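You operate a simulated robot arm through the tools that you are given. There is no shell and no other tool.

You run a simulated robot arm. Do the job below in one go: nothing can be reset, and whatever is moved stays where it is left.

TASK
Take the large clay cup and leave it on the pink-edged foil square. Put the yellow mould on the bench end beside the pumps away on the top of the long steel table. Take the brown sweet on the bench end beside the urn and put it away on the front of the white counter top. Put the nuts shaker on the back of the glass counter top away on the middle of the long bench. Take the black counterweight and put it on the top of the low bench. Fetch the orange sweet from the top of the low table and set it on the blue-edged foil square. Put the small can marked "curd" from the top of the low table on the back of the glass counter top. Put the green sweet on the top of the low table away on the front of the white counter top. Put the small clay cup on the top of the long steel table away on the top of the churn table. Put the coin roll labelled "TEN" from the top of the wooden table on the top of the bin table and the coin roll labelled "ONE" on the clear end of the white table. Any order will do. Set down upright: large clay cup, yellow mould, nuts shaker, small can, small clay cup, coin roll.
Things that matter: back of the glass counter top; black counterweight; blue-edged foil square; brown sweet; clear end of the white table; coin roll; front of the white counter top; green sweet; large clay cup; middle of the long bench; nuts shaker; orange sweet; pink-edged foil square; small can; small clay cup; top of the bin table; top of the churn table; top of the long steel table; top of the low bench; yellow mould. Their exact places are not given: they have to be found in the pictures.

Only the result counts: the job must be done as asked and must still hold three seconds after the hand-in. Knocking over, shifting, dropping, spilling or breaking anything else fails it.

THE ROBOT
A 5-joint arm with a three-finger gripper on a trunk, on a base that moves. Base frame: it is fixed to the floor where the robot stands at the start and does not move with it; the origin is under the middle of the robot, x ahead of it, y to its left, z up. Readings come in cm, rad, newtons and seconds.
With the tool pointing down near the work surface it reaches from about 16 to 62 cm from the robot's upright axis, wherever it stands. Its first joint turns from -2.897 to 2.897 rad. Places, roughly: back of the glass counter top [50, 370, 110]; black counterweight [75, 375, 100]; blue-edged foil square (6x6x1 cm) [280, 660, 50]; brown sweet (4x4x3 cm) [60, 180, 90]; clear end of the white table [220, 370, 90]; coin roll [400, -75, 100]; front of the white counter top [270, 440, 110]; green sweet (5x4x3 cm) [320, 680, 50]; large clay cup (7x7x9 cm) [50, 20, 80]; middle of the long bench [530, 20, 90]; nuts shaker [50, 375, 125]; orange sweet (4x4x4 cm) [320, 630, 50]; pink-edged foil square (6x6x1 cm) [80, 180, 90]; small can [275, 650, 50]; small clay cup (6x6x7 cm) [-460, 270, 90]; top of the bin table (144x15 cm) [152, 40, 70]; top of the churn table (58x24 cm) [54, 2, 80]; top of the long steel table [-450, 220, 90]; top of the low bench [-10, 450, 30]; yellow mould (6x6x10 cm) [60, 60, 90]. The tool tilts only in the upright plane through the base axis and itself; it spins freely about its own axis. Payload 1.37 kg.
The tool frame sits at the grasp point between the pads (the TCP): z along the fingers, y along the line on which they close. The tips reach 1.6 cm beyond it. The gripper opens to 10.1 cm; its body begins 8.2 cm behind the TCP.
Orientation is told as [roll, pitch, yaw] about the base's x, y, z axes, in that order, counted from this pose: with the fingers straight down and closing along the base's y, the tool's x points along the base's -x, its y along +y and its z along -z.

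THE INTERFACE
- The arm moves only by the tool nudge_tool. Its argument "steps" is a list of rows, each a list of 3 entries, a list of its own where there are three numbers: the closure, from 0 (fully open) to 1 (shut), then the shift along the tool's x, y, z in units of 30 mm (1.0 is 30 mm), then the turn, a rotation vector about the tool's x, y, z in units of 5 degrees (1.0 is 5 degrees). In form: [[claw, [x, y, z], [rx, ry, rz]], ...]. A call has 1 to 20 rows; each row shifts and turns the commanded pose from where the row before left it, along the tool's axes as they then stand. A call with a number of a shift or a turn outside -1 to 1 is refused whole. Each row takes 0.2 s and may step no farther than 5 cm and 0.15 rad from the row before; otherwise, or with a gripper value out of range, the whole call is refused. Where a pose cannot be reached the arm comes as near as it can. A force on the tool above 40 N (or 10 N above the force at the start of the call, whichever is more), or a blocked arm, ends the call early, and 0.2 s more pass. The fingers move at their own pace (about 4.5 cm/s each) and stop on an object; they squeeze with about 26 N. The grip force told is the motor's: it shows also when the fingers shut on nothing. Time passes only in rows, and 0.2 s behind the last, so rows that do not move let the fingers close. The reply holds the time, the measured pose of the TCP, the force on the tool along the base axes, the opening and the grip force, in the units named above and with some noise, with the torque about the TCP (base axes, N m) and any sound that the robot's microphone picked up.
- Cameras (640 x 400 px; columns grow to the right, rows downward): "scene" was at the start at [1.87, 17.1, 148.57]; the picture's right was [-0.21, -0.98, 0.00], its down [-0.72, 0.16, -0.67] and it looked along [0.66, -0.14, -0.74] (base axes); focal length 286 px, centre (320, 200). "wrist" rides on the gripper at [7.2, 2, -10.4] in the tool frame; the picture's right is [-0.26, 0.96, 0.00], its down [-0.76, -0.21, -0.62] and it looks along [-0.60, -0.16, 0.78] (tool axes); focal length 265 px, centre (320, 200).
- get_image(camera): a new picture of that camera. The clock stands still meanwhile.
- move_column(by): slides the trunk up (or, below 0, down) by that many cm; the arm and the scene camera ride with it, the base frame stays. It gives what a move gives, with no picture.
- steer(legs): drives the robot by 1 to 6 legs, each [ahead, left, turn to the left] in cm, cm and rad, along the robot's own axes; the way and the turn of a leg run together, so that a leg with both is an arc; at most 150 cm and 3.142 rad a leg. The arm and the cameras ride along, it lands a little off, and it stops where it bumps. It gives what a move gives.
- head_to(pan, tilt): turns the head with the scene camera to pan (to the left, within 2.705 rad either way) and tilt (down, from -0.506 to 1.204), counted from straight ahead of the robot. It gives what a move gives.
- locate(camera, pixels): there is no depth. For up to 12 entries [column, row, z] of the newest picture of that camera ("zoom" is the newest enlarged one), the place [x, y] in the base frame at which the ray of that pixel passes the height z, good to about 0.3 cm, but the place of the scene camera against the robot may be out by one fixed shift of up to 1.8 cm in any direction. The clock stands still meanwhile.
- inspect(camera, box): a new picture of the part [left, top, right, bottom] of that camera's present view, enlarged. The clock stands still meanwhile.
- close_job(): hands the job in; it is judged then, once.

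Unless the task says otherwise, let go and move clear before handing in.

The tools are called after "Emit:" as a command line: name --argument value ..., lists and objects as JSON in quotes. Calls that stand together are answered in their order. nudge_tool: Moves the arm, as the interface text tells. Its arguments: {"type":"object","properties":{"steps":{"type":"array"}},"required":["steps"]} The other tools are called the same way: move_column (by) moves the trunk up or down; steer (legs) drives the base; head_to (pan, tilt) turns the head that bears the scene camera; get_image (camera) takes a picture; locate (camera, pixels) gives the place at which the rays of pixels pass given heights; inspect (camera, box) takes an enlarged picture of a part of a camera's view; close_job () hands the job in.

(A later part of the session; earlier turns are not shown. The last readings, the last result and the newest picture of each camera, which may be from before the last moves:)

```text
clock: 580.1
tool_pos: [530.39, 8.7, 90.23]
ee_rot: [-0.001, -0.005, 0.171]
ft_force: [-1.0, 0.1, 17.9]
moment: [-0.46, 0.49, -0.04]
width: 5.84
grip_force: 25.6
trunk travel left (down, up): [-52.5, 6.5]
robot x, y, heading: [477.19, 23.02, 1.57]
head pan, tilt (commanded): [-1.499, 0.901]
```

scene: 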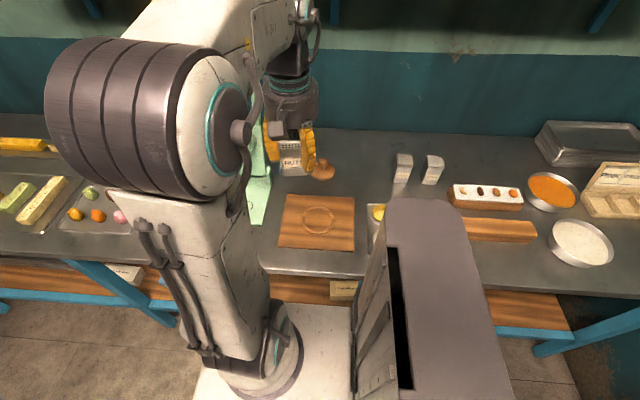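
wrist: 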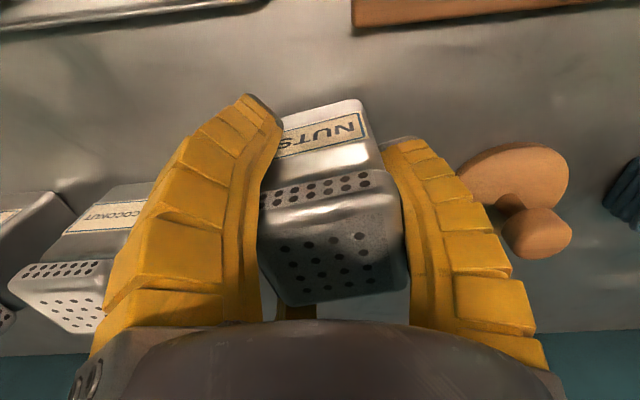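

Contact (17.9 N). Ease up slightly and open a little.

Emit:
nudge_tool --steps '[[1, [0, 0, -0.05], [0, 0, 0]], [0.5, [0, 0, 0], [0, 0, 0]], [0.4, [0, 0, 0], [0, 0, 0]], [0.36, [0, 0, 0], [0, 0, 0]], [0.36, [0, 0, 0], [0, 0, 0]]]'

Emit:
get_image --camera "wrist"

```text
clock: 581.3
tool_pos: [530.35, 8.5, 90.01]
ee_rot: [0.002, 0.002, 0.171]
ft_force: [0.7, -0.6, -1.9]
moment: [0.03, 0.04, -0.01]
width: 7.0
grip_force: 3.4
trunk travel left (down, up): [-52.5, 6.5]
robot x, y, heading: [477.06, 22.95, 1.572]
head pan, tilt (commanded): [-1.499, 0.901]
```

```text
taken
```

wrist: 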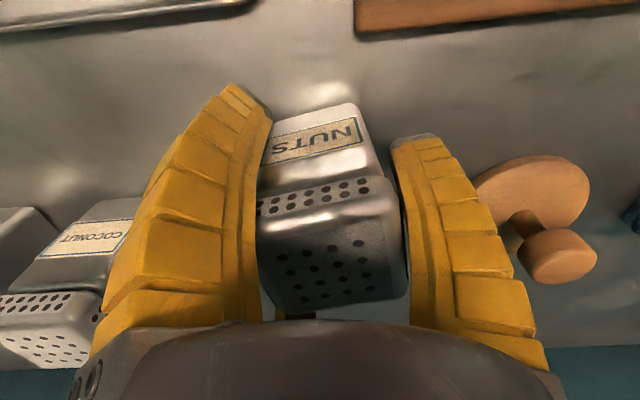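

Emit:
nudge_tool --steps '[[0.25, [0, 0, 0], [0, 0, 0]], [0.2, [0, 0, 0], [0, 0, 0]], [0.2, [0, 0, 0], [0, 0, 0]]]'

Emit:
get_image --camera "wrist"

```text
clock: 582.1
tool_pos: [530.26, 8.61, 90.0]
ee_rot: [0.0, -0.001, 0.17]
ft_force: [0.5, -0.3, 0.5]
moment: [0.01, 0.0, 0.0]
width: 8.26
grip_force: 1.6
trunk travel left (down, up): [-52.5, 6.5]
robot x, y, heading: [477.45, 22.64, 1.567]
head pan, tilt (commanded): [-1.499, 0.901]
```

```text
taken
```

wrist: 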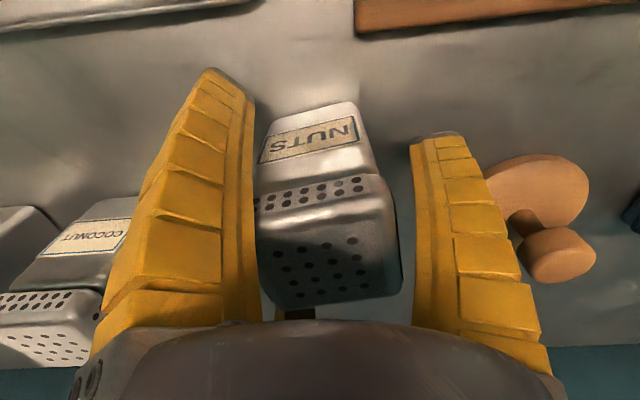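

Centre slightly so no finger rubs, then lift straight up.

Emit:
nudge_tool --steps '[[0.2, [0.12, -0.08, 0], [0, 0, 0]], [0.2, [0, 0, -0.3], [0, 0, 0]], [0.2, [0, 0, -0.6], [0, 0, 0]], [0.2, [0, 0, -0.9], [0, 0, 0]], [0.2, [0, 0, -0.9], [0, 0, 0]], [0.2, [0, 0, -0.9], [0, 0, 0]], [0.2, [0, 0, -0.9], [0, 0, 0]]]'

Emit:
get_image --camera "wrist"

```text
clock: 583.7
tool_pos: [529.97, 8.18, 103.52]
ee_rot: [0.0, 0.0, 0.171]
ft_force: [0.9, 0.4, 0.1]
moment: [0.01, 0.0, 0.01]
width: 8.28
grip_force: 2.4
trunk travel left (down, up): [-52.5, 6.5]
robot x, y, heading: [477.24, 23.0, 1.575]
head pan, tilt (commanded): [-1.499, 0.901]
```

```text
taken
```

wrist: 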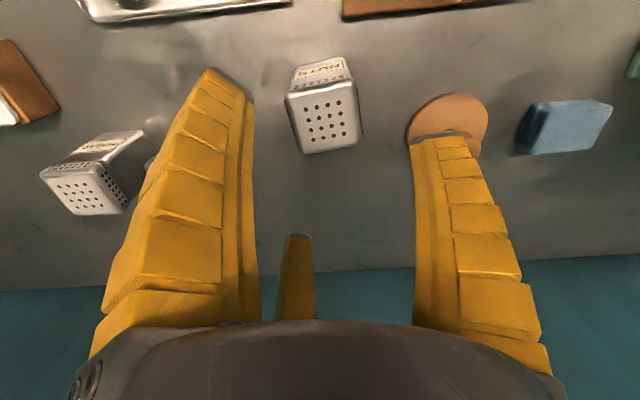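

The NUTS shaker stands upright on the bench. Retract toward the robot, back away west, and turn right to heading 0 for the wooden table.

Emit:
nudge_tool --steps '[[0.1, [0, 0, -0.9], [0, 0, 0]], [0, [0.5, 0.3, -0.9], [0, 0, 0]], [0, [0.867, 0.49, -0.6], [0, 0, 0]], [0, [0.867, 0.49, -0.6], [0, 0, 0]], [0, [0.867, 0.49, -0.6], [0, 0, 0]], [0, [0.867, 0.49, 0], [0, 0, 0]], [0, [0.867, 0.49, 0], [0, 0, 0]], [0, [0.867, 0.49, 0], [0, 0, 0]], [0, [0.867, 0.49, 0], [0, 0, 0]]]'

Emit:
steer --legs '[[0, 60, 0], [0, 0, -1.572]]'

Emit:
head_to --pan -1.57 --tilt 0.7

Emit:
get_image --camera "scene"

```text
clock: 585.7
tool_pos: [508.54, 15.92, 114.42]
ee_rot: [0.0, 0.0, 0.171]
ft_force: [0.1, -0.5, 1.1]
moment: [0.01, -0.04, 0.01]
width: 10.06
grip_force: 0.0
trunk travel left (down, up): [-52.5, 6.5]
robot x, y, heading: [476.78, 22.55, 1.571]
head pan, tilt (commanded): [-1.499, 0.901]
```

```text
clock: 592.9
tool_pos: [409.82, -8.48, 114.36]
ee_rot: [0.0, -0.001, -1.417]
ft_force: [0.2, -0.6, -0.6]
moment: [0.0, -0.04, 0.0]
width: 10.07
grip_force: 0.1
trunk travel left (down, up): [-52.5, 6.5]
robot x, y, heading: [417.73, 22.91, -0.016]
head pan, tilt (commanded): [-1.499, 0.901]
```

```text
clock: 593.6
tool_pos: [409.76, -8.55, 114.49]
ee_rot: [0.001, -0.001, -1.416]
ft_force: [0.5, -0.3, 0.7]
moment: [0.0, -0.02, -0.01]
width: 10.06
grip_force: 0.1
trunk travel left (down, up): [-52.5, 6.5]
robot x, y, heading: [417.24, 22.64, -0.013]
head pan, tilt (commanded): [-1.571, 0.7]
```

```text
taken
```

scene: 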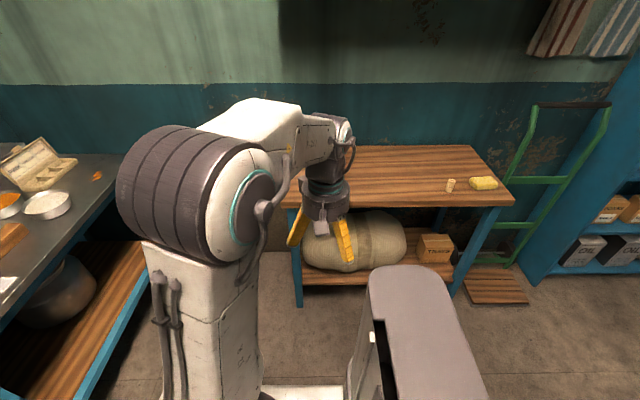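

On the wooden table I see a small upright roll at (450,185) and a yellow block at (483,183). Enlarging.

Emit:
inspect --camera "scene" --box '[340, 130, 520, 230]'

Emit:
get_image --camera "wrist"

Emit:
locate --camera "scene" --pixels '[[450, 190, 88], [483, 187, 88], [400, 207, 88], [300, 207, 88], [345, 148, 88]]'

```text
3.56 times, centred on (430, 180) of scene
```

zoom: 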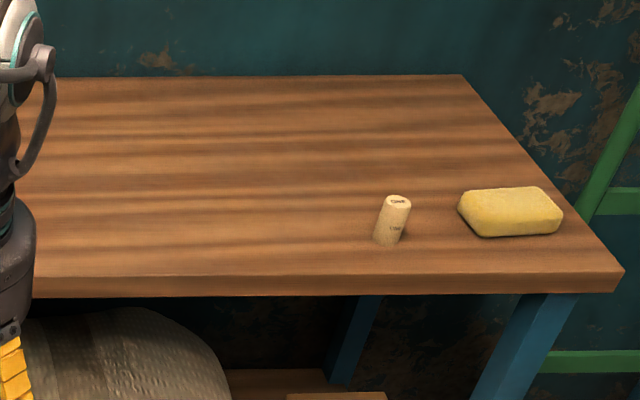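

```text
taken
```

wrist: 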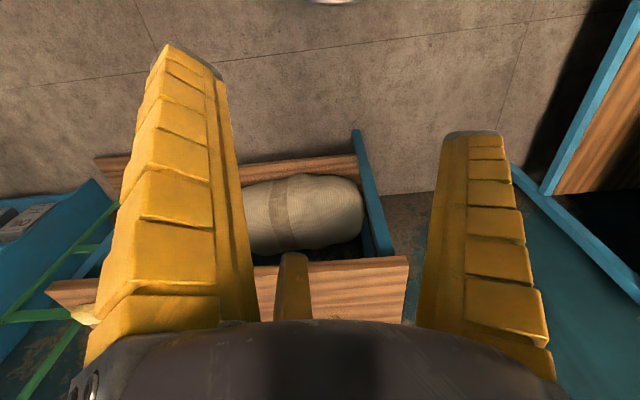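

```text
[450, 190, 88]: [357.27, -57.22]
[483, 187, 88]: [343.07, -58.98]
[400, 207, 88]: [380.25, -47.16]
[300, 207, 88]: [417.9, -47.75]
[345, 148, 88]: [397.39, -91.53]
```

Emit:
inspect --camera "scene" --box '[430, 165, 470, 205]'

Emit:
steer --legs '[[-60, 0, 0.014]]'

Emit:
head_to --pan -1.2 --tilt 0.7

Emit:
get_image --camera "scene"

```text
10.00 times, centred on (450, 185) of scene
```

zoom: 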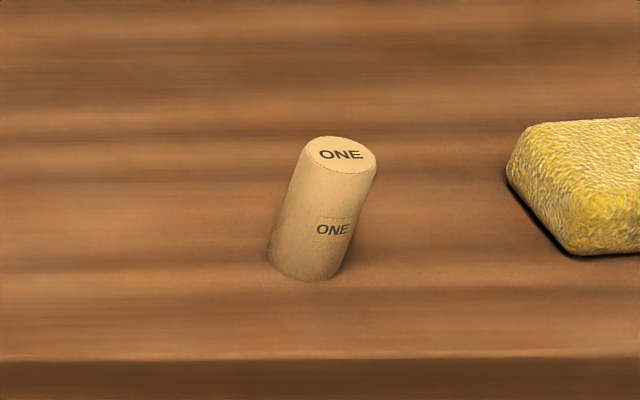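

```text
clock: 597.1
tool_pos: [349.59, -7.85, 114.43]
ee_rot: [0.001, 0.001, -1.408]
ft_force: [0.4, 0.8, 0.3]
moment: [0.0, -0.01, -0.01]
width: 10.04
grip_force: 0.0
trunk travel left (down, up): [-52.5, 6.5]
robot x, y, heading: [356.81, 23.94, -0.001]
head pan, tilt (commanded): [-1.571, 0.7]
```

```text
clock: 597.9
tool_pos: [349.51, -7.76, 114.49]
ee_rot: [-0.002, 0.002, -1.41]
ft_force: [-0.1, 0.6, -0.1]
moment: [0.04, -0.01, -0.01]
width: 10.05
grip_force: 0.0
trunk travel left (down, up): [-52.5, 6.5]
robot x, y, heading: [356.77, 23.54, -0.005]
head pan, tilt (commanded): [-1.201, 0.7]
```

```text
taken
```

scene: 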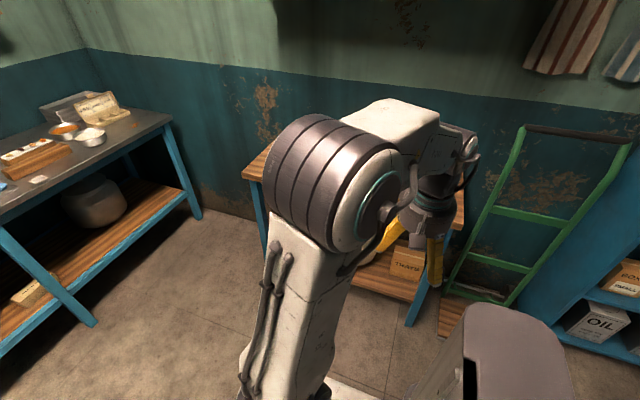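

The visible roll is "ONE". To find "TEN", I'll stand in front of the table and look with the wrist camera.

Emit:
steer --legs '[[34, -36, 0.003]]'

Emit:
get_image --camera "wrist"

Emit:
head_to --pan -1.57 --tilt 0.9

Emit:
get_image --camera "scene"

```text
clock: 600.8
tool_pos: [383.46, -44.12, 114.41]
ee_rot: [-0.001, 0.001, -1.41]
ft_force: [-0.3, -0.1, 0.0]
moment: [0.03, 0.02, 0.0]
width: 10.06
grip_force: 0.0
trunk travel left (down, up): [-52.5, 6.5]
robot x, y, heading: [390.39, -12.68, -0.006]
head pan, tilt (commanded): [-1.201, 0.7]
```

```text
taken
```

wrist: 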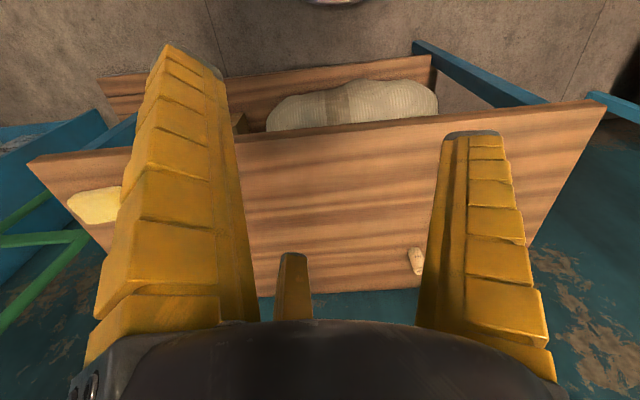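

```text
clock: 601.7
tool_pos: [383.42, -44.11, 114.34]
ee_rot: [0.0, 0.0, -1.41]
ft_force: [-0.1, -1.0, 0.5]
moment: [0.0, 0.0, -0.02]
width: 10.04
grip_force: 0.0
trunk travel left (down, up): [-52.5, 6.5]
robot x, y, heading: [390.75, -12.61, -0.007]
head pan, tilt (commanded): [-1.571, 0.901]
```

```text
taken
```

scene: 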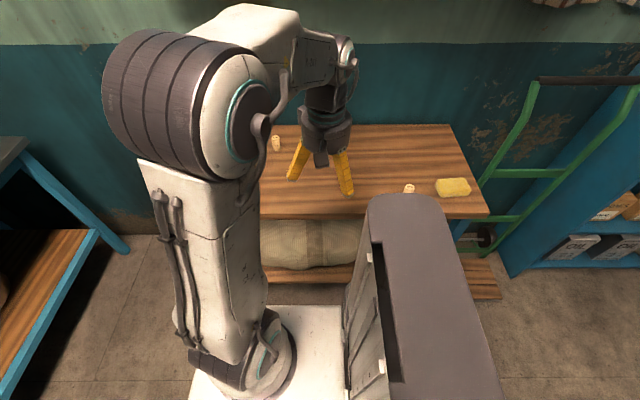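

Another roll is at scene (276,144) / wrist (415,262). Enlarging to read it.

Emit:
inspect --camera "scene" --box '[256, 124, 296, 164]'

Emit:
inspect --camera "wrist" --box '[390, 236, 440, 286]'

Emit:
locate --camera "wrist" --pixels '[[413, 252, 85], [413, 252, 88], [418, 272, 88], [418, 272, 92], [248, 135, 86], [590, 98, 86]]'

Emit:
locate --camera "scene" --pixels '[[276, 149, 85], [276, 149, 88], [276, 137, 92], [408, 191, 85], [408, 191, 88]]'

```text
10.00 times, centred on (276, 144) of scene
```

zoom: 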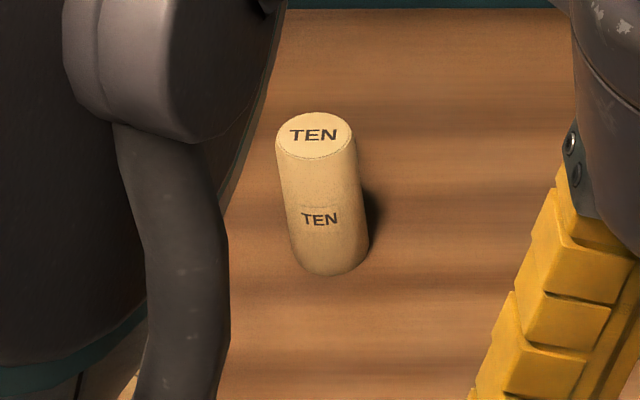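

```text
8.00 times, centred on (415, 261) of wrist
```

zoom: 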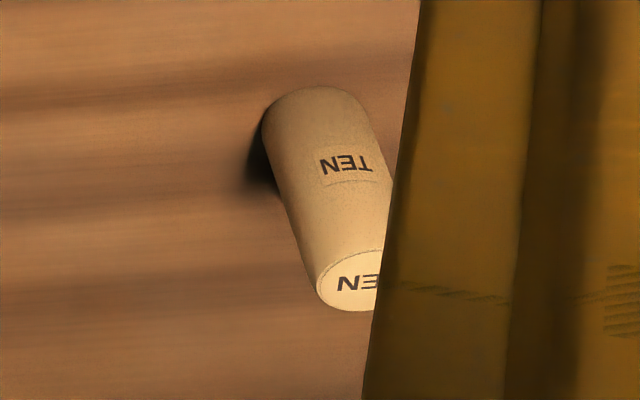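

```text
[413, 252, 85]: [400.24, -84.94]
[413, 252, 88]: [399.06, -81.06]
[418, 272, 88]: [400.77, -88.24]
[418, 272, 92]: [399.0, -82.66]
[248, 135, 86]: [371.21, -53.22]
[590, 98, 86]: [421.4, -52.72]
```

```text
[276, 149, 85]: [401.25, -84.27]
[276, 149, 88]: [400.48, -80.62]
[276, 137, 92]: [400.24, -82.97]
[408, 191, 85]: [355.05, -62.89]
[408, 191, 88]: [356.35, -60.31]
```

TEN stands near (400,-82), ONE near (356,-60). I'll move closer to the table (y≈-24) and view from above to measure heights.

Emit:
steer --legs '[[6, -12, 0.006]]'

Emit:
nudge_tool --steps '[[0, [-0.7, 0.3, 0], [0, 0, 0]], [0, [-0.9, 0.3, 0], [0, 0, 0]], [0, [-0.9, 0.3, 0], [0, 0, 0]], [0, [-0.9, 0.3, 0], [0, 0, 0]]]'

Emit:
get_image --camera "wrist"

```text
clock: 603.0
tool_pos: [389.57, -56.15, 114.34]
ee_rot: [0.001, 0.003, -1.405]
ft_force: [0.6, -1.1, 0.0]
moment: [0.0, 0.02, -0.01]
width: 10.07
grip_force: 0.2
trunk travel left (down, up): [-52.5, 6.5]
robot x, y, heading: [397.15, -24.23, -0.008]
head pan, tilt (commanded): [-1.571, 0.901]
```

```text
clock: 604.0
tool_pos: [394.79, -65.48, 114.39]
ee_rot: [-0.001, 0.003, -1.405]
ft_force: [-0.2, -0.4, 0.5]
moment: [0.04, 0.02, 0.01]
width: 10.06
grip_force: 0.0
trunk travel left (down, up): [-52.5, 6.5]
robot x, y, heading: [396.47, -24.65, -0.006]
head pan, tilt (commanded): [-1.571, 0.901]
```

```text
taken
```

wrist: 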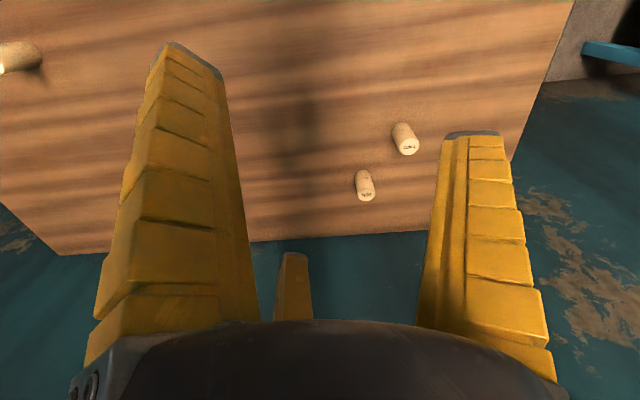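

Now two rolls are visible: (364,185) and (405,138), and ONE at left (20,57). Enlarging to read them.

Emit:
inspect --camera "wrist" --box '[335, 105, 435, 215]'

Emit:
locate --camera "wrist" --pixels '[[363, 175, 83], [363, 175, 86], [363, 175, 90], [402, 127, 83], [402, 127, 86], [402, 127, 90], [367, 195, 90], [367, 195, 94], [408, 148, 90], [408, 148, 94]]'

```text
3.64 times, centred on (385, 160) of wrist
```

zoom: 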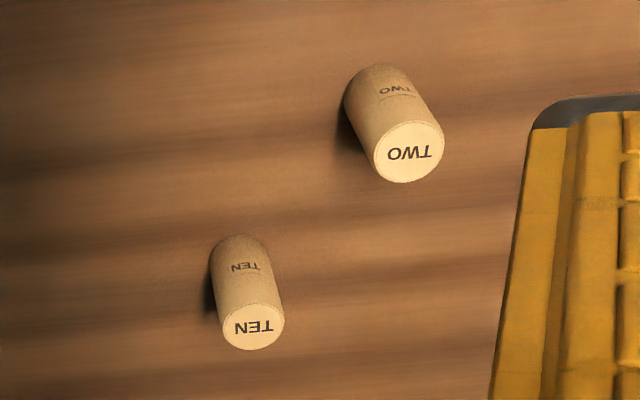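

```text
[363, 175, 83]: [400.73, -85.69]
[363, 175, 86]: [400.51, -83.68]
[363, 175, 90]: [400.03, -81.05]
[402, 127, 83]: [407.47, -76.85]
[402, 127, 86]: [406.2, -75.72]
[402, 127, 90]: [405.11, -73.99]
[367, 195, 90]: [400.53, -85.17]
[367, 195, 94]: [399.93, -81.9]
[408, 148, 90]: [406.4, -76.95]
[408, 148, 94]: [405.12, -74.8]
```

TEN is the roll at (363,185) → base ≈(400.4,-83.7), table z≈86, roll ~2.1×5.8 cm; TWO stands 10 cm away. I'll check the lower shelf edge before moving 3–4 cm closer.

Emit:
locate --camera "scene" --pixels '[[300, 283, 15], [300, 283, 20], [300, 283, 25], [490, 298, 20], [420, 215, 86], [300, 218, 86]]'

```text
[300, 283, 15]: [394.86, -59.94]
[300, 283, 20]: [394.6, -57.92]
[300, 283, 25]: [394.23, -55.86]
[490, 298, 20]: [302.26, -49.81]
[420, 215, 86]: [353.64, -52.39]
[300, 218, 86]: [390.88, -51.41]
```

Shelf front is at y≈-58, so I can move 3 cm closer.

Emit:
steer --legs '[[2, -3, 0.006]]'

```text
clock: 604.9
tool_pos: [397.02, -68.58, 114.39]
ee_rot: [0.0, 0.002, -1.399]
ft_force: [0.9, -0.6, -0.5]
moment: [0.04, 0.04, -0.02]
width: 10.05
grip_force: 0.1
trunk travel left (down, up): [-52.5, 6.5]
robot x, y, heading: [398.9, -27.31, -0.0]
head pan, tilt (commanded): [-1.571, 0.901]
```

Moving over TEN while lowering to z≈104, fingers half open.

Emit:
nudge_tool --steps '[[0.4, [-0.858, 0.043, 0.6], [0, 0, 0]], [0.4, [-0.858, 0.043, 0.6], [0, 0, 0]], [0.4, [-0.858, 0.043, 0.6], [0, 0, 0]], [0.4, [-0.858, 0.043, 0.6], [0, 0, 0]], [0.4, [-0.858, 0.043, 0.6], [0, 0, 0]], [0.4, [-0.858, 0.043, 0.5], [0, 0, 0]]]'

Emit:
get_image --camera "wrist"

```text
clock: 606.2
tool_pos: [400.43, -83.66, 103.87]
ee_rot: [0.0, -0.001, -1.4]
ft_force: [-0.1, -0.1, 0.6]
moment: [0.03, 0.0, 0.0]
width: 6.39
grip_force: 2.1
trunk travel left (down, up): [-52.5, 6.5]
robot x, y, heading: [398.5, -27.65, 0.001]
head pan, tilt (commanded): [-1.571, 0.901]
```

```text
taken
```

wrist: 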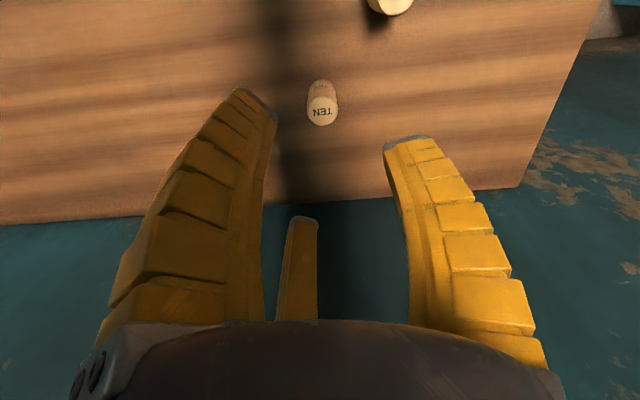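

Emit:
locate --camera "wrist" --pixels '[[322, 112, 91.8], [322, 112, 91], [322, 112, 93], [321, 88, 86], [392, 3, 91.8]]'

Emit:
inspect --camera "wrist" --box '[290, 60, 354, 140]'

```text
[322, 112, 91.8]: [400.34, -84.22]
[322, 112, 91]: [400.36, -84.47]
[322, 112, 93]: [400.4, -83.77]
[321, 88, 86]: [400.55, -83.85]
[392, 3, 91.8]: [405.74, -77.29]
```

```text
5.00 times, centred on (322, 100) of wrist
```

zoom: 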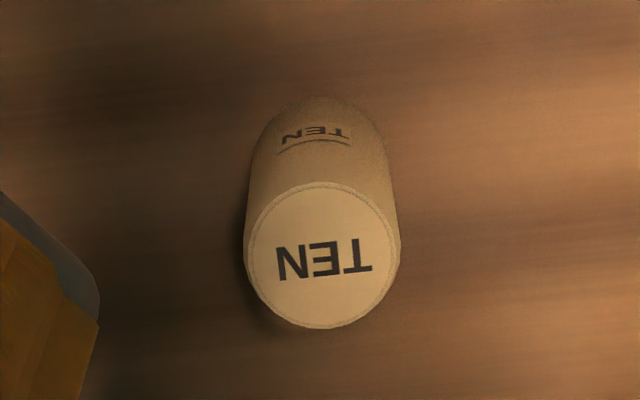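

Centre ≈ (400.4,-84.1). Descending around it to z≈89.5.

Emit:
nudge_tool --steps '[[0.4, [-0.13, -0.02, 0.8], [0, 0, 0]], [0.4, [0, 0, 0.9], [0, 0, 0]], [0.4, [0, 0, 0.9], [0, 0, 0]], [0.4, [0, 0, 0.9], [0, 0, 0]], [0.4, [0, 0, 0.9], [0, 0, 0]], [0.4, [0, 0, 0.3], [0, 0, 0]], [0.4, [0, 0, 0], [0, 0, 0]]]'

Emit:
get_image --camera "wrist"

```text
clock: 607.9
tool_pos: [400.45, -83.87, 89.92]
ee_rot: [0.0, -0.001, -1.399]
ft_force: [0.2, -0.7, -0.5]
moment: [0.01, 0.01, -0.01]
width: 6.4
grip_force: 2.8
trunk travel left (down, up): [-52.5, 6.5]
robot x, y, heading: [398.46, -27.63, 0.003]
head pan, tilt (commanded): [-1.571, 0.901]
```

```text
taken
```

wrist: 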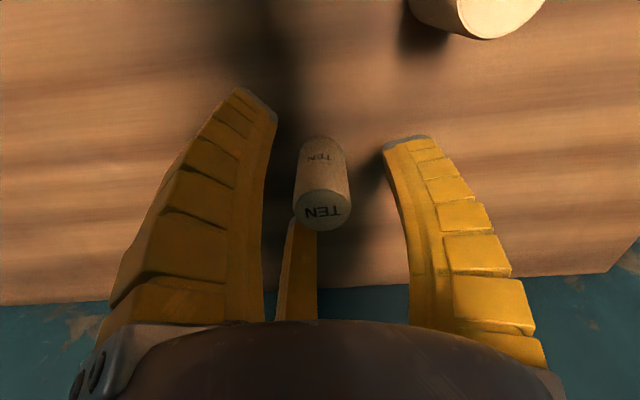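

Well centred. Closing.

Emit:
nudge_tool --steps '[[0.6, [0, 0, 0], [0, 0, 0]], [0.8, [0, 0, 0], [0, 0, 0]], [1, [0, 0, 0], [0, 0, 0]], [1, [0, 0, 0], [0, 0, 0]], [1, [0, 0, 0], [0, 0, 0]], [1, [0, 0, 0], [0, 0, 0]]]'

Emit:
get_image --camera "wrist"

```text
clock: 609.2
tool_pos: [400.46, -83.92, 89.96]
ee_rot: [0.001, -0.003, -1.399]
ft_force: [-0.2, -2.2, 8.5]
moment: [-0.01, 0.01, -0.01]
width: 2.68
grip_force: 26.5
trunk travel left (down, up): [-52.5, 6.5]
robot x, y, heading: [398.73, -27.67, 0.005]
head pan, tilt (commanded): [-1.571, 0.901]
```

```text
taken
```

wrist: 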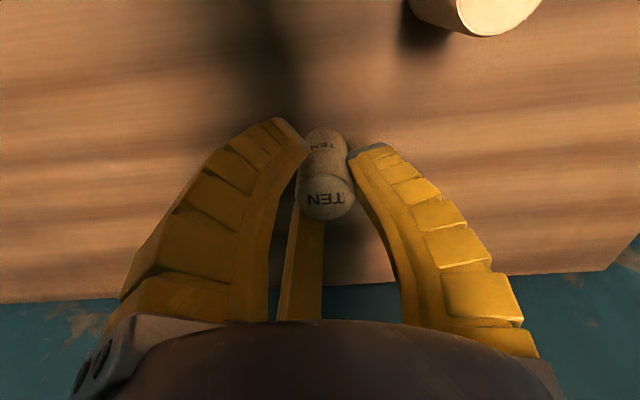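

Gripped (2.68). Lifting.

Emit:
nudge_tool --steps '[[1, [0, 0, -0.2], [0, 0, 0]], [1, [0, 0, -0.5], [0, 0, 0]], [1, [0, 0, -0.9], [0, 0, 0]], [1, [0, 0, -0.9], [0, 0, 0]], [1, [0, 0, -0.9], [0, 0, 0]], [1, [0, 0, -0.9], [0, 0, 0]], [1, [0.6, 0, -0.5], [0, 0, 0]], [1, [0.9, 0, -0.5], [0, 0, 0]], [1, [0.9, 0, -0.5], [0, 0, 0]], [1, [0.9, 0, -0.5], [0, 0, 0]], [1, [0.9, 0, 0], [0, 0, 0]], [1, [0.9, 0, 0], [0, 0, 0]], [1, [0.9, 0, 0], [0, 0, 0]], [1, [0.9, 0, 0], [0, 0, 0]], [1, [0.5, 0, 0], [0, 0, 0]]]'

Emit:
get_image --camera "wrist"

```text
clock: 612.5
tool_pos: [396.54, -62.07, 108.72]
ee_rot: [0.0, 0.001, -1.4]
ft_force: [-0.4, -0.7, -1.8]
moment: [0.0, -0.04, 0.0]
width: 2.38
grip_force: 25.6
trunk travel left (down, up): [-52.5, 6.5]
robot x, y, heading: [398.62, -27.94, 0.003]
head pan, tilt (commanded): [-1.571, 0.901]
```

```text
taken
```

wrist: 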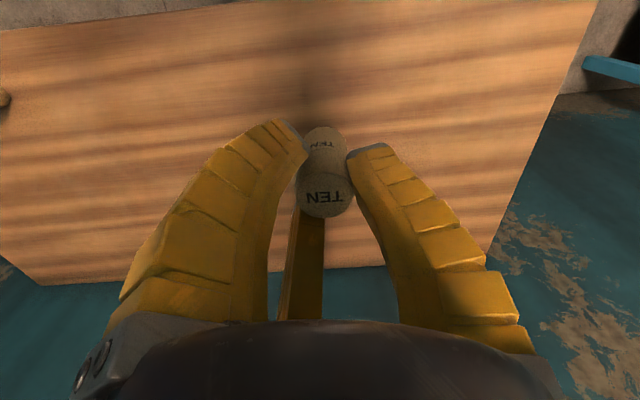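

I'll verify that the TWO roll wasn't disturbed, using the scene camera.

Emit:
head_to --pan -1.4 --tilt 0.8

Emit:
get_image --camera "scene"

```text
clock: 613.2
tool_pos: [396.54, -62.07, 108.66]
ee_rot: [-0.001, -0.001, -1.4]
ft_force: [0.0, 0.1, -0.7]
moment: [0.04, -0.01, 0.01]
width: 2.4
grip_force: 25.5
trunk travel left (down, up): [-52.5, 6.5]
robot x, y, heading: [399.28, -27.55, 0.005]
head pan, tilt (commanded): [-1.4, 0.799]
```

```text
taken
```

scene: 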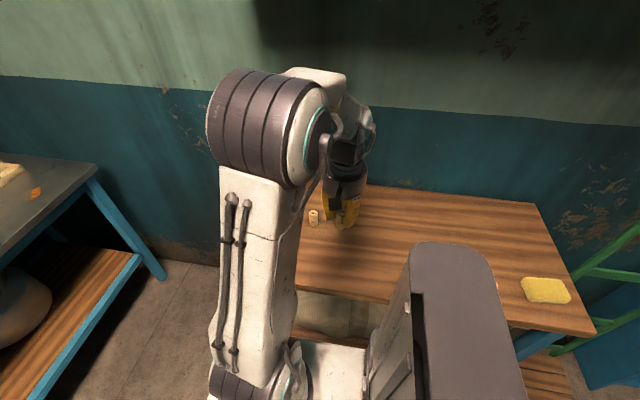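

TWO is still standing at (314,217). Now to the bin table: back off, turn right to heading −π/2, and strafe west to x≈245 to look.

Emit:
steer --legs '[[0, 40, 0], [0, 0, -1.571], [0, -145, 0]]'

Emit:
head_to --pan -1.3 --tilt 0.7

Emit:
get_image --camera "scene"

```text
clock: 626.3
tool_pos: [218.76, 14.02, 108.67]
ee_rot: [-0.001, 0.002, -2.975]
ft_force: [-1.1, 0.1, -0.8]
moment: [-0.03, -0.03, -0.02]
width: 2.18
grip_force: 26.1
trunk travel left (down, up): [-52.5, 6.5]
robot x, y, heading: [253.42, 11.6, -1.575]
head pan, tilt (commanded): [-1.4, 0.799]
```

```text
clock: 626.9
tool_pos: [218.83, 14.11, 108.72]
ee_rot: [-0.001, 0.001, -2.974]
ft_force: [-0.7, 0.5, -0.4]
moment: [0.01, 0.0, -0.02]
width: 2.21
grip_force: 25.2
trunk travel left (down, up): [-52.5, 6.5]
robot x, y, heading: [253.21, 11.97, -1.575]
head pan, tilt (commanded): [-1.3, 0.7]
```

```text
taken
```

scene: 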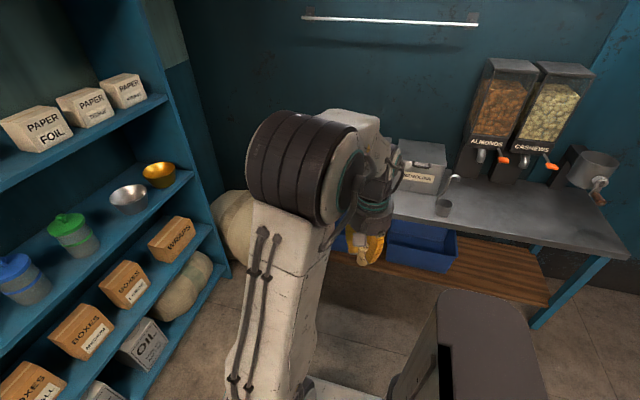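

The bin table carries nut dispensers, a box, a small cup and a grinder. Enlarging and locating its front strip.

Emit:
inspect --camera "scene" --box '[380, 100, 640, 280]'

Emit:
locate --camera "scene" --pixels '[[520, 215, 72], [600, 225, 72], [625, 258, 72], [420, 215, 72], [450, 240, 72], [480, 190, 72], [540, 235, 72], [443, 212, 72], [540, 320, 0]]'

```text
2.22 times, centred on (510, 190) of scene
```

zoom: 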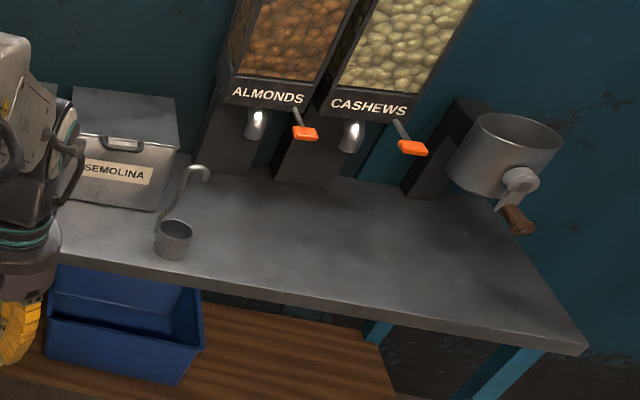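

```text
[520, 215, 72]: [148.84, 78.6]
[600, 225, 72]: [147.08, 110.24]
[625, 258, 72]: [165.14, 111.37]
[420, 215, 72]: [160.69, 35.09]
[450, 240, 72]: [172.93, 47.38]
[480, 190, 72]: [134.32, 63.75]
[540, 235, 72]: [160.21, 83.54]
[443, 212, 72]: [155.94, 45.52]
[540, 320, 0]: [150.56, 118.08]
```

Free strip at about (151,78). Moving the base there: back 66, right 50, and lowering the trunk 20 cm.

Emit:
steer --legs '[[-66, 0, 0.004], [0, -52, 0]]'

Emit:
move_column --by -16

Emit:
get_image --camera "wrist"

Emit:
head_to --pan -1.57 --tilt 0.9

Emit:
get_image --camera "scene"

```text
clock: 633.2
tool_pos: [167.1, 78.77, 108.6]
ee_rot: [0.0, 0.002, -2.966]
ft_force: [-0.1, 0.5, -1.3]
moment: [0.0, -0.03, 0.02]
width: 2.15
grip_force: 25.2
trunk travel left (down, up): [-52.5, 6.5]
robot x, y, heading: [201.58, 76.85, -1.558]
head pan, tilt (commanded): [-1.3, 0.7]
```

```text
clock: 635.0
tool_pos: [166.99, 78.76, 92.68]
ee_rot: [-0.001, -0.001, -2.966]
ft_force: [-0.4, -0.8, -0.4]
moment: [0.0, -0.01, 0.01]
width: 2.16
grip_force: 26.2
trunk travel left (down, up): [-36.5, 22.5]
robot x, y, heading: [201.36, 77.01, -1.561]
head pan, tilt (commanded): [-1.3, 0.7]
```

```text
taken
```

wrist: 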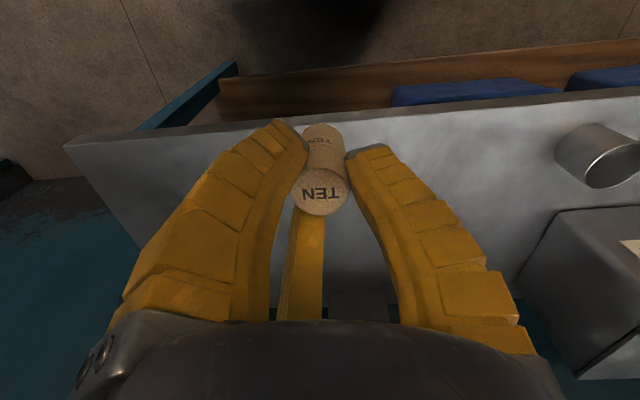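

```text
clock: 635.8
tool_pos: [167.03, 78.73, 92.7]
ee_rot: [0.001, 0.0, -2.965]
ft_force: [-0.4, 0.6, -1.6]
moment: [0.02, 0.02, 0.0]
width: 2.15
grip_force: 26.2
trunk travel left (down, up): [-36.5, 22.5]
robot x, y, heading: [201.39, 77.03, -1.563]
head pan, tilt (commanded): [-1.571, 0.901]
```

```text
taken
```

scene: 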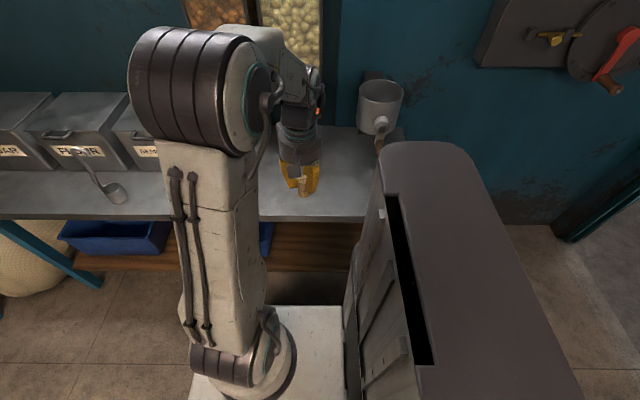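

Emit:
locate --camera "wrist" --pixels '[[200, 133, 70], [200, 133, 73], [200, 133, 76], [600, 150, 73], [350, 290, 73], [540, 240, 73], [100, 250, 73]]'

Emit:
locate --camera "scene" --pixels '[[300, 218, 70], [300, 218, 73], [300, 218, 76], [340, 170, 73]]'

```text
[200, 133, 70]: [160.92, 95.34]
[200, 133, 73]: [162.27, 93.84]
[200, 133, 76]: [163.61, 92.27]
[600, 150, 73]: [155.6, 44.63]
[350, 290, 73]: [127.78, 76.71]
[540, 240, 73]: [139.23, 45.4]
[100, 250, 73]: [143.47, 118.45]
```

```text
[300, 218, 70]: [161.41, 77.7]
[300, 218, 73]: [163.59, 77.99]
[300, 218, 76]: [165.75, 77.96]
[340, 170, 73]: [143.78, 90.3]
```

Front edge x≈162; target (152,79). Moving over it and lowering.

Emit:
nudge_tool --steps '[[1, [-0.985, -0.175, 0], [0, 0, 0]], [1, [-0.985, -0.175, 0], [0, 0, 0]], [1, [-0.985, -0.175, 0], [0, 0, 0]], [1, [-0.985, -0.175, 0], [0, 0, 0]], [1, [-0.985, -0.175, 0], [0, 0, 0]], [1, [0, 0, 0.9], [0, 0, 0]], [1, [0, 0, 0.9], [0, 0, 0]], [1, [0, 0, 0.9], [0, 0, 0]], [1, [0, 0, 0.9], [0, 0, 0]], [1, [0, 0, 0.5], [0, 0, 0]], [1, [0, 0, 0], [0, 0, 0]]]'

Emit:
get_image --camera "wrist"

Emit:
inspect --camera "scene" --box '[240, 80, 420, 240]'

```text
clock: 638.2
tool_pos: [151.95, 78.77, 80.41]
ee_rot: [0.001, 0.002, -2.965]
ft_force: [-0.4, 0.1, -1.2]
moment: [0.0, -0.01, -0.03]
width: 2.12
grip_force: 25.9
trunk travel left (down, up): [-36.5, 22.5]
robot x, y, heading: [201.53, 77.09, -1.562]
head pan, tilt (commanded): [-1.571, 0.901]
```

```text
taken
```

wrist: 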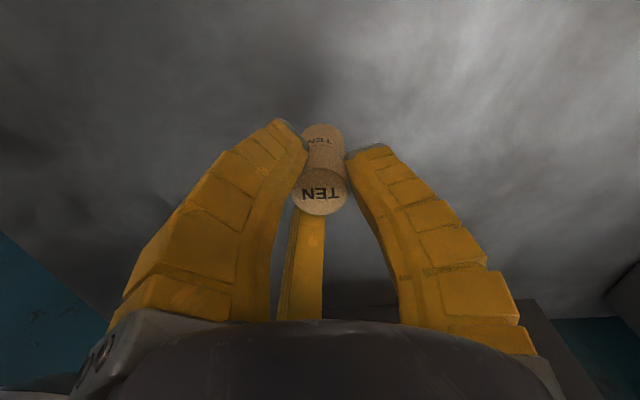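

```text
2.50 times, centred on (330, 160) of scene
```

zoom: 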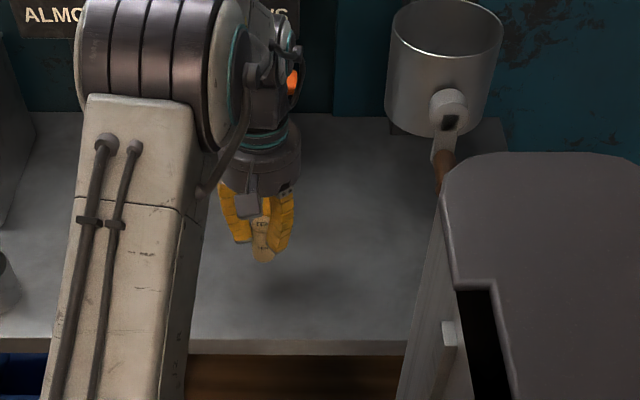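

Emit:
nudge_tool --steps '[[1, [0, 0, 0.3], [0, 0, 0]], [1, [0, 0, 0.3], [0, 0, 0]], [1, [0, 0, 0.2], [0, 0, 0]], [1, [0, 0, 0], [0, 0, 0]]]'

Emit:
nudge_tool --steps '[[1, [0, 0, 0.15], [0, 0, 0]], [1, [0, 0, 0.1], [0, 0, 0]], [1, [0, 0, 0], [0, 0, 0]]]'

```text
clock: 639.2
tool_pos: [151.96, 78.68, 77.96]
ee_rot: [0.001, 0.001, -2.967]
ft_force: [-1.0, 0.2, -1.4]
moment: [-0.04, -0.03, 0.03]
width: 2.11
grip_force: 25.8
trunk travel left (down, up): [-36.5, 22.5]
robot x, y, heading: [201.66, 76.97, -1.562]
head pan, tilt (commanded): [-1.571, 0.901]
```

```text
clock: 640.0
tool_pos: [152.05, 78.7, 77.29]
ee_rot: [0.0, 0.002, -2.967]
ft_force: [0.6, -0.9, -0.9]
moment: [0.0, 0.0, 0.02]
width: 2.15
grip_force: 25.3
trunk travel left (down, up): [-36.5, 22.5]
robot x, y, heading: [201.54, 77.09, -1.559]
head pan, tilt (commanded): [-1.571, 0.901]
```

Emit:
nudge_tool --steps '[[1, [0, 0, 0.12], [0, 0, 0]], [1, [0, 0, 0.1], [0, 0, 0]], [1, [0, 0, 0], [0, 0, 0]]]'

Emit:
nudge_tool --steps '[[1, [0, 0, 0.12], [0, 0, 0]], [1, [0, 0, 0.1], [0, 0, 0]], [1, [0, 0, 0], [0, 0, 0]]]'

Emit:
get_image --camera "wrist"

```text
clock: 640.8
tool_pos: [152.08, 78.59, 76.54]
ee_rot: [-0.002, 0.002, -2.964]
ft_force: [0.2, 0.2, -0.5]
moment: [0.02, -0.02, -0.02]
width: 2.14
grip_force: 26.1
trunk travel left (down, up): [-36.5, 22.5]
robot x, y, heading: [201.61, 76.78, -1.563]
head pan, tilt (commanded): [-1.571, 0.901]
```

```text
clock: 641.6
tool_pos: [152.08, 78.79, 75.83]
ee_rot: [0.0, 0.0, -2.966]
ft_force: [-0.5, -0.5, -0.7]
moment: [-0.02, -0.04, 0.0]
width: 2.12
grip_force: 26.5
trunk travel left (down, up): [-36.5, 22.5]
robot x, y, heading: [201.37, 76.7, -1.559]
head pan, tilt (commanded): [-1.571, 0.901]
```

```text
taken
```

wrist: 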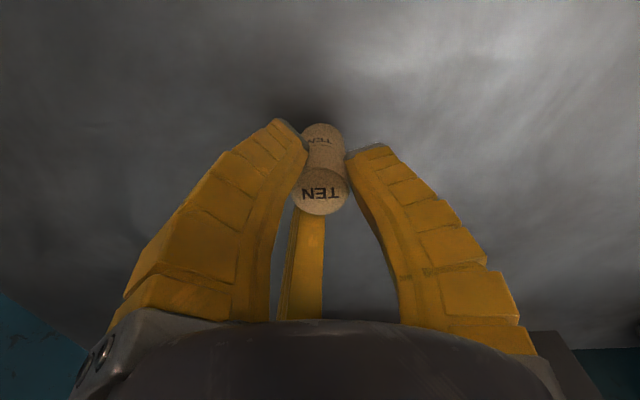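

Emit:
nudge_tool --steps '[[1, [0, 0, 0.1], [0, 0, 0]], [1, [0, 0, 0.1], [0, 0, 0]], [1, [0, 0, 0], [0, 0, 0]]]'

Emit:
nudge_tool --steps '[[1, [0, 0, 0.1], [0, 0, 0]], [1, [0, 0, 0], [0, 0, 0]]]'

```text
clock: 642.4
tool_pos: [151.94, 78.85, 75.34]
ee_rot: [0.001, 0.002, -2.966]
ft_force: [0.0, 0.4, -0.8]
moment: [0.02, 0.0, 0.0]
width: 2.1
grip_force: 26.0
trunk travel left (down, up): [-36.5, 22.5]
robot x, y, heading: [201.84, 76.76, -1.563]
head pan, tilt (commanded): [-1.571, 0.901]
```

```text
clock: 643.0
tool_pos: [152.0, 78.87, 75.07]
ee_rot: [0.0, 0.0, -2.965]
ft_force: [0.2, -0.7, 1.1]
moment: [0.0, -0.01, -0.01]
width: 2.16
grip_force: 26.1
trunk travel left (down, up): [-36.5, 22.5]
robot x, y, heading: [201.6, 76.67, -1.566]
head pan, tilt (commanded): [-1.571, 0.901]
```

Emit:
nudge_tool --steps '[[1, [0, 0, 0.06], [0, 0, 0]], [1, [0, 0, 0], [0, 0, 0]]]'

```text
clock: 643.6
tool_pos: [152.0, 78.74, 74.87]
ee_rot: [-0.001, -0.002, -2.965]
ft_force: [0.0, -0.9, 10.1]
moment: [0.02, -0.13, -0.02]
width: 2.42
grip_force: 26.4
trunk travel left (down, up): [-36.5, 22.5]
robot x, y, heading: [201.21, 76.67, -1.561]
head pan, tilt (commanded): [-1.571, 0.901]
```

Contact. Opening gradually so the roll keeps standing.

Emit:
nudge_tool --steps '[[1, [0, 0, -0.02], [0, 0, 0]], [0.85, [0, 0, 0], [0, 0, 0]], [0.78, [0, 0, 0], [0, 0, 0]], [0.7, [0, 0, 0], [0, 0, 0]], [0.6, [0, 0, 0], [0, 0, 0]], [0.5, [0, 0, 0], [0, 0, 0]], [0.4, [0, 0, 0], [0, 0, 0]], [0.4, [0, 0, 0], [0, 0, 0]]]'

Emit:
get_image --camera "wrist"

```text
clock: 645.4
tool_pos: [151.95, 78.75, 74.85]
ee_rot: [0.0, -0.001, -2.966]
ft_force: [0.8, 0.0, -0.5]
moment: [0.05, 0.0, -0.05]
width: 6.39
grip_force: 2.4
trunk travel left (down, up): [-36.5, 22.5]
robot x, y, heading: [201.57, 77.06, -1.562]
head pan, tilt (commanded): [-1.571, 0.901]
```

```text
taken
```

wrist: 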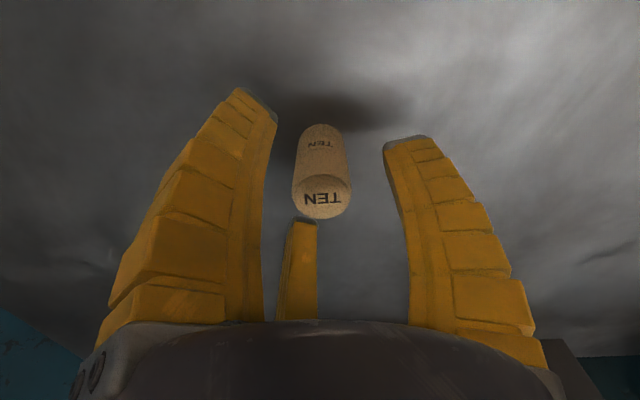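

TEN stands free. Rising and retracting.

Emit:
nudge_tool --steps '[[0.4, [0, 0, -0.4], [0, 0, 0]], [0.4, [0, 0, -0.9], [0, 0, 0]], [0.4, [0, 0, -0.9], [0, 0, 0]], [0.4, [0, 0, -0.9], [0, 0, 0]], [0.4, [0, 0, -0.9], [0, 0, 0]], [0.4, [0.985, 0.175, -0.3], [0, 0, 0]], [0.2, [0.985, 0.175, -0.3], [0, 0, 0]], [0, [0.985, 0.175, -0.3], [0, 0, 0]], [0, [0.985, 0.175, 0], [0, 0, 0]], [0, [0.985, 0.175, 0], [0, 0, 0]]]'

Emit:
get_image --camera "wrist"

Emit:
get_image --camera "scene"

```text
clock: 647.6
tool_pos: [167.01, 78.81, 89.63]
ee_rot: [0.002, 0.0, -2.964]
ft_force: [-0.8, -0.2, 1.0]
moment: [-0.03, -0.01, 0.0]
width: 10.05
grip_force: 0.1
trunk travel left (down, up): [-36.5, 22.5]
robot x, y, heading: [201.39, 76.86, -1.559]
head pan, tilt (commanded): [-1.571, 0.901]
```

```text
taken
```

wrist: 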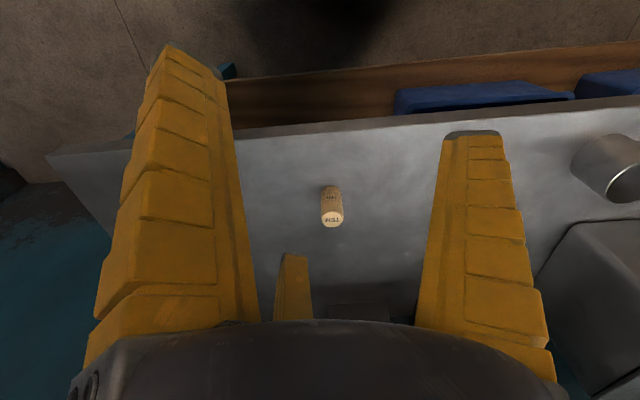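

```text
taken
```

scene: 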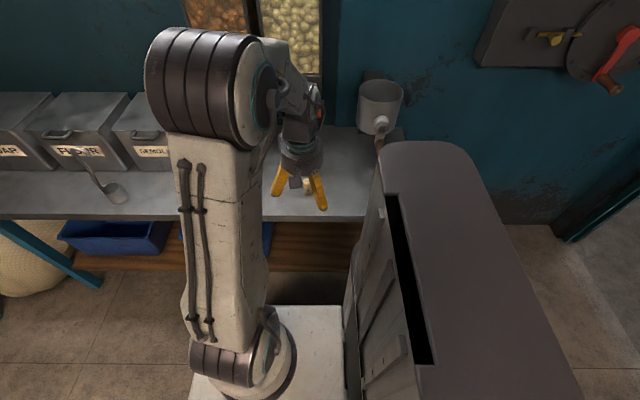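

TEN is placed. Now the ONE roll: drive east to x≈356, turn left to heading 0, then strafe right to y≈-15.

Emit:
steer --legs '[[0, 145, 0], [0, 8, 1.562], [0, -88, 0]]'

Emit:
move_column --by 16

Emit:
get_image --camera "wrist"

Emit:
get_image --camera "scene"

```text
clock: 662.9
tool_pos: [348.51, -39.25, 89.64]
ee_rot: [-0.001, 0.0, -1.411]
ft_force: [0.3, 0.0, -0.6]
moment: [0.02, 0.01, 0.0]
width: 10.06
grip_force: 0.0
trunk travel left (down, up): [-36.5, 22.5]
robot x, y, heading: [350.73, -4.96, -0.008]
head pan, tilt (commanded): [-1.571, 0.901]
```

```text
clock: 664.7
tool_pos: [348.47, -39.1, 105.62]
ee_rot: [0.002, 0.0, -1.411]
ft_force: [0.0, 0.1, 0.0]
moment: [-0.01, 0.0, -0.01]
width: 10.06
grip_force: 0.0
trunk travel left (down, up): [-52.5, 6.5]
robot x, y, heading: [351.09, -4.65, -0.008]
head pan, tilt (commanded): [-1.571, 0.901]
```

```text
taken
```

wrist: 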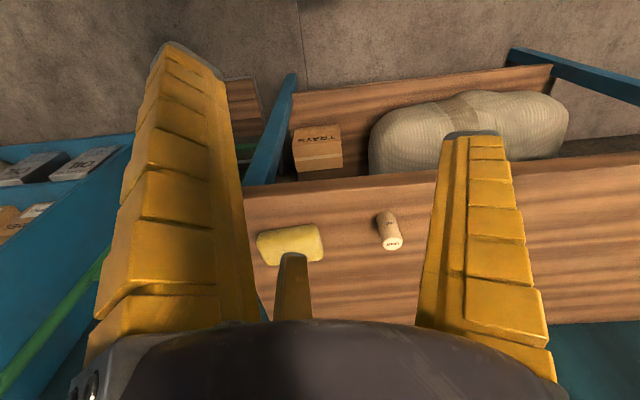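

```text
taken
```

scene: 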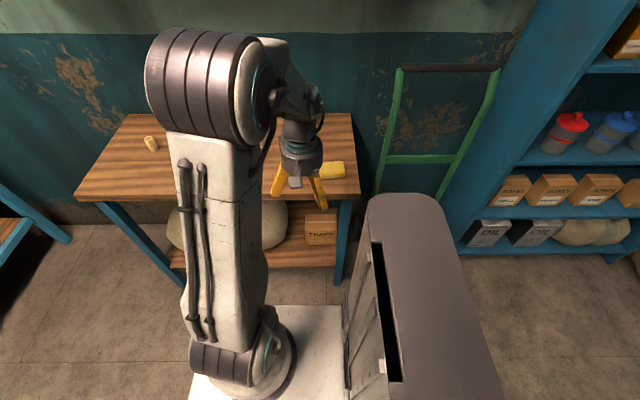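

ONE is at wrist (390,230), sponge next to it at (292,245). Locating.

Emit:
inspect --camera "wrist" --box '[250, 190, 430, 280]'

Emit:
locate --camera "wrist" --pixels '[[387, 220, 86], [387, 220, 87], [394, 243, 92], [320, 243, 88], [262, 245, 88]]'

```text
3.56 times, centred on (340, 235) of wrist
```

zoom: 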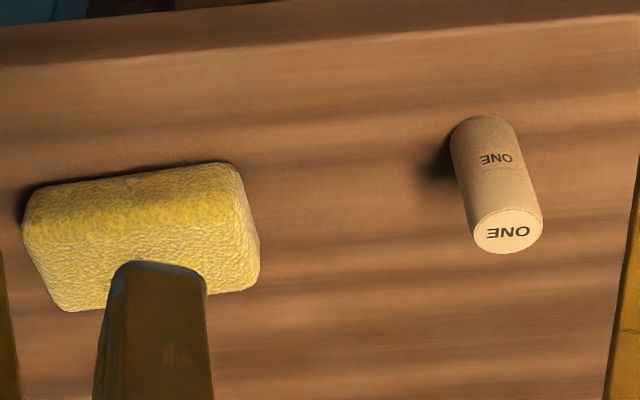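

```text
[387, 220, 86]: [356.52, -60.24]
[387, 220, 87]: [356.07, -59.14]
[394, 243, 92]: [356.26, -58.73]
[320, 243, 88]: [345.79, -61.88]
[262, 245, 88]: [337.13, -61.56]
```

ONE at (356.3,-59.7). Move the base 6 cm closer and bring the tool over it with fingers half open.

Emit:
steer --legs '[[4, -7, 0.008]]'

```text
clock: 665.8
tool_pos: [352.83, -46.32, 105.6]
ee_rot: [-0.001, 0.002, -1.405]
ft_force: [0.7, -0.1, -0.5]
moment: [0.0, 0.02, 0.01]
width: 10.07
grip_force: 0.1
trunk travel left (down, up): [-52.5, 6.5]
robot x, y, heading: [354.82, -11.4, -0.005]
head pan, tilt (commanded): [-1.571, 0.901]
```

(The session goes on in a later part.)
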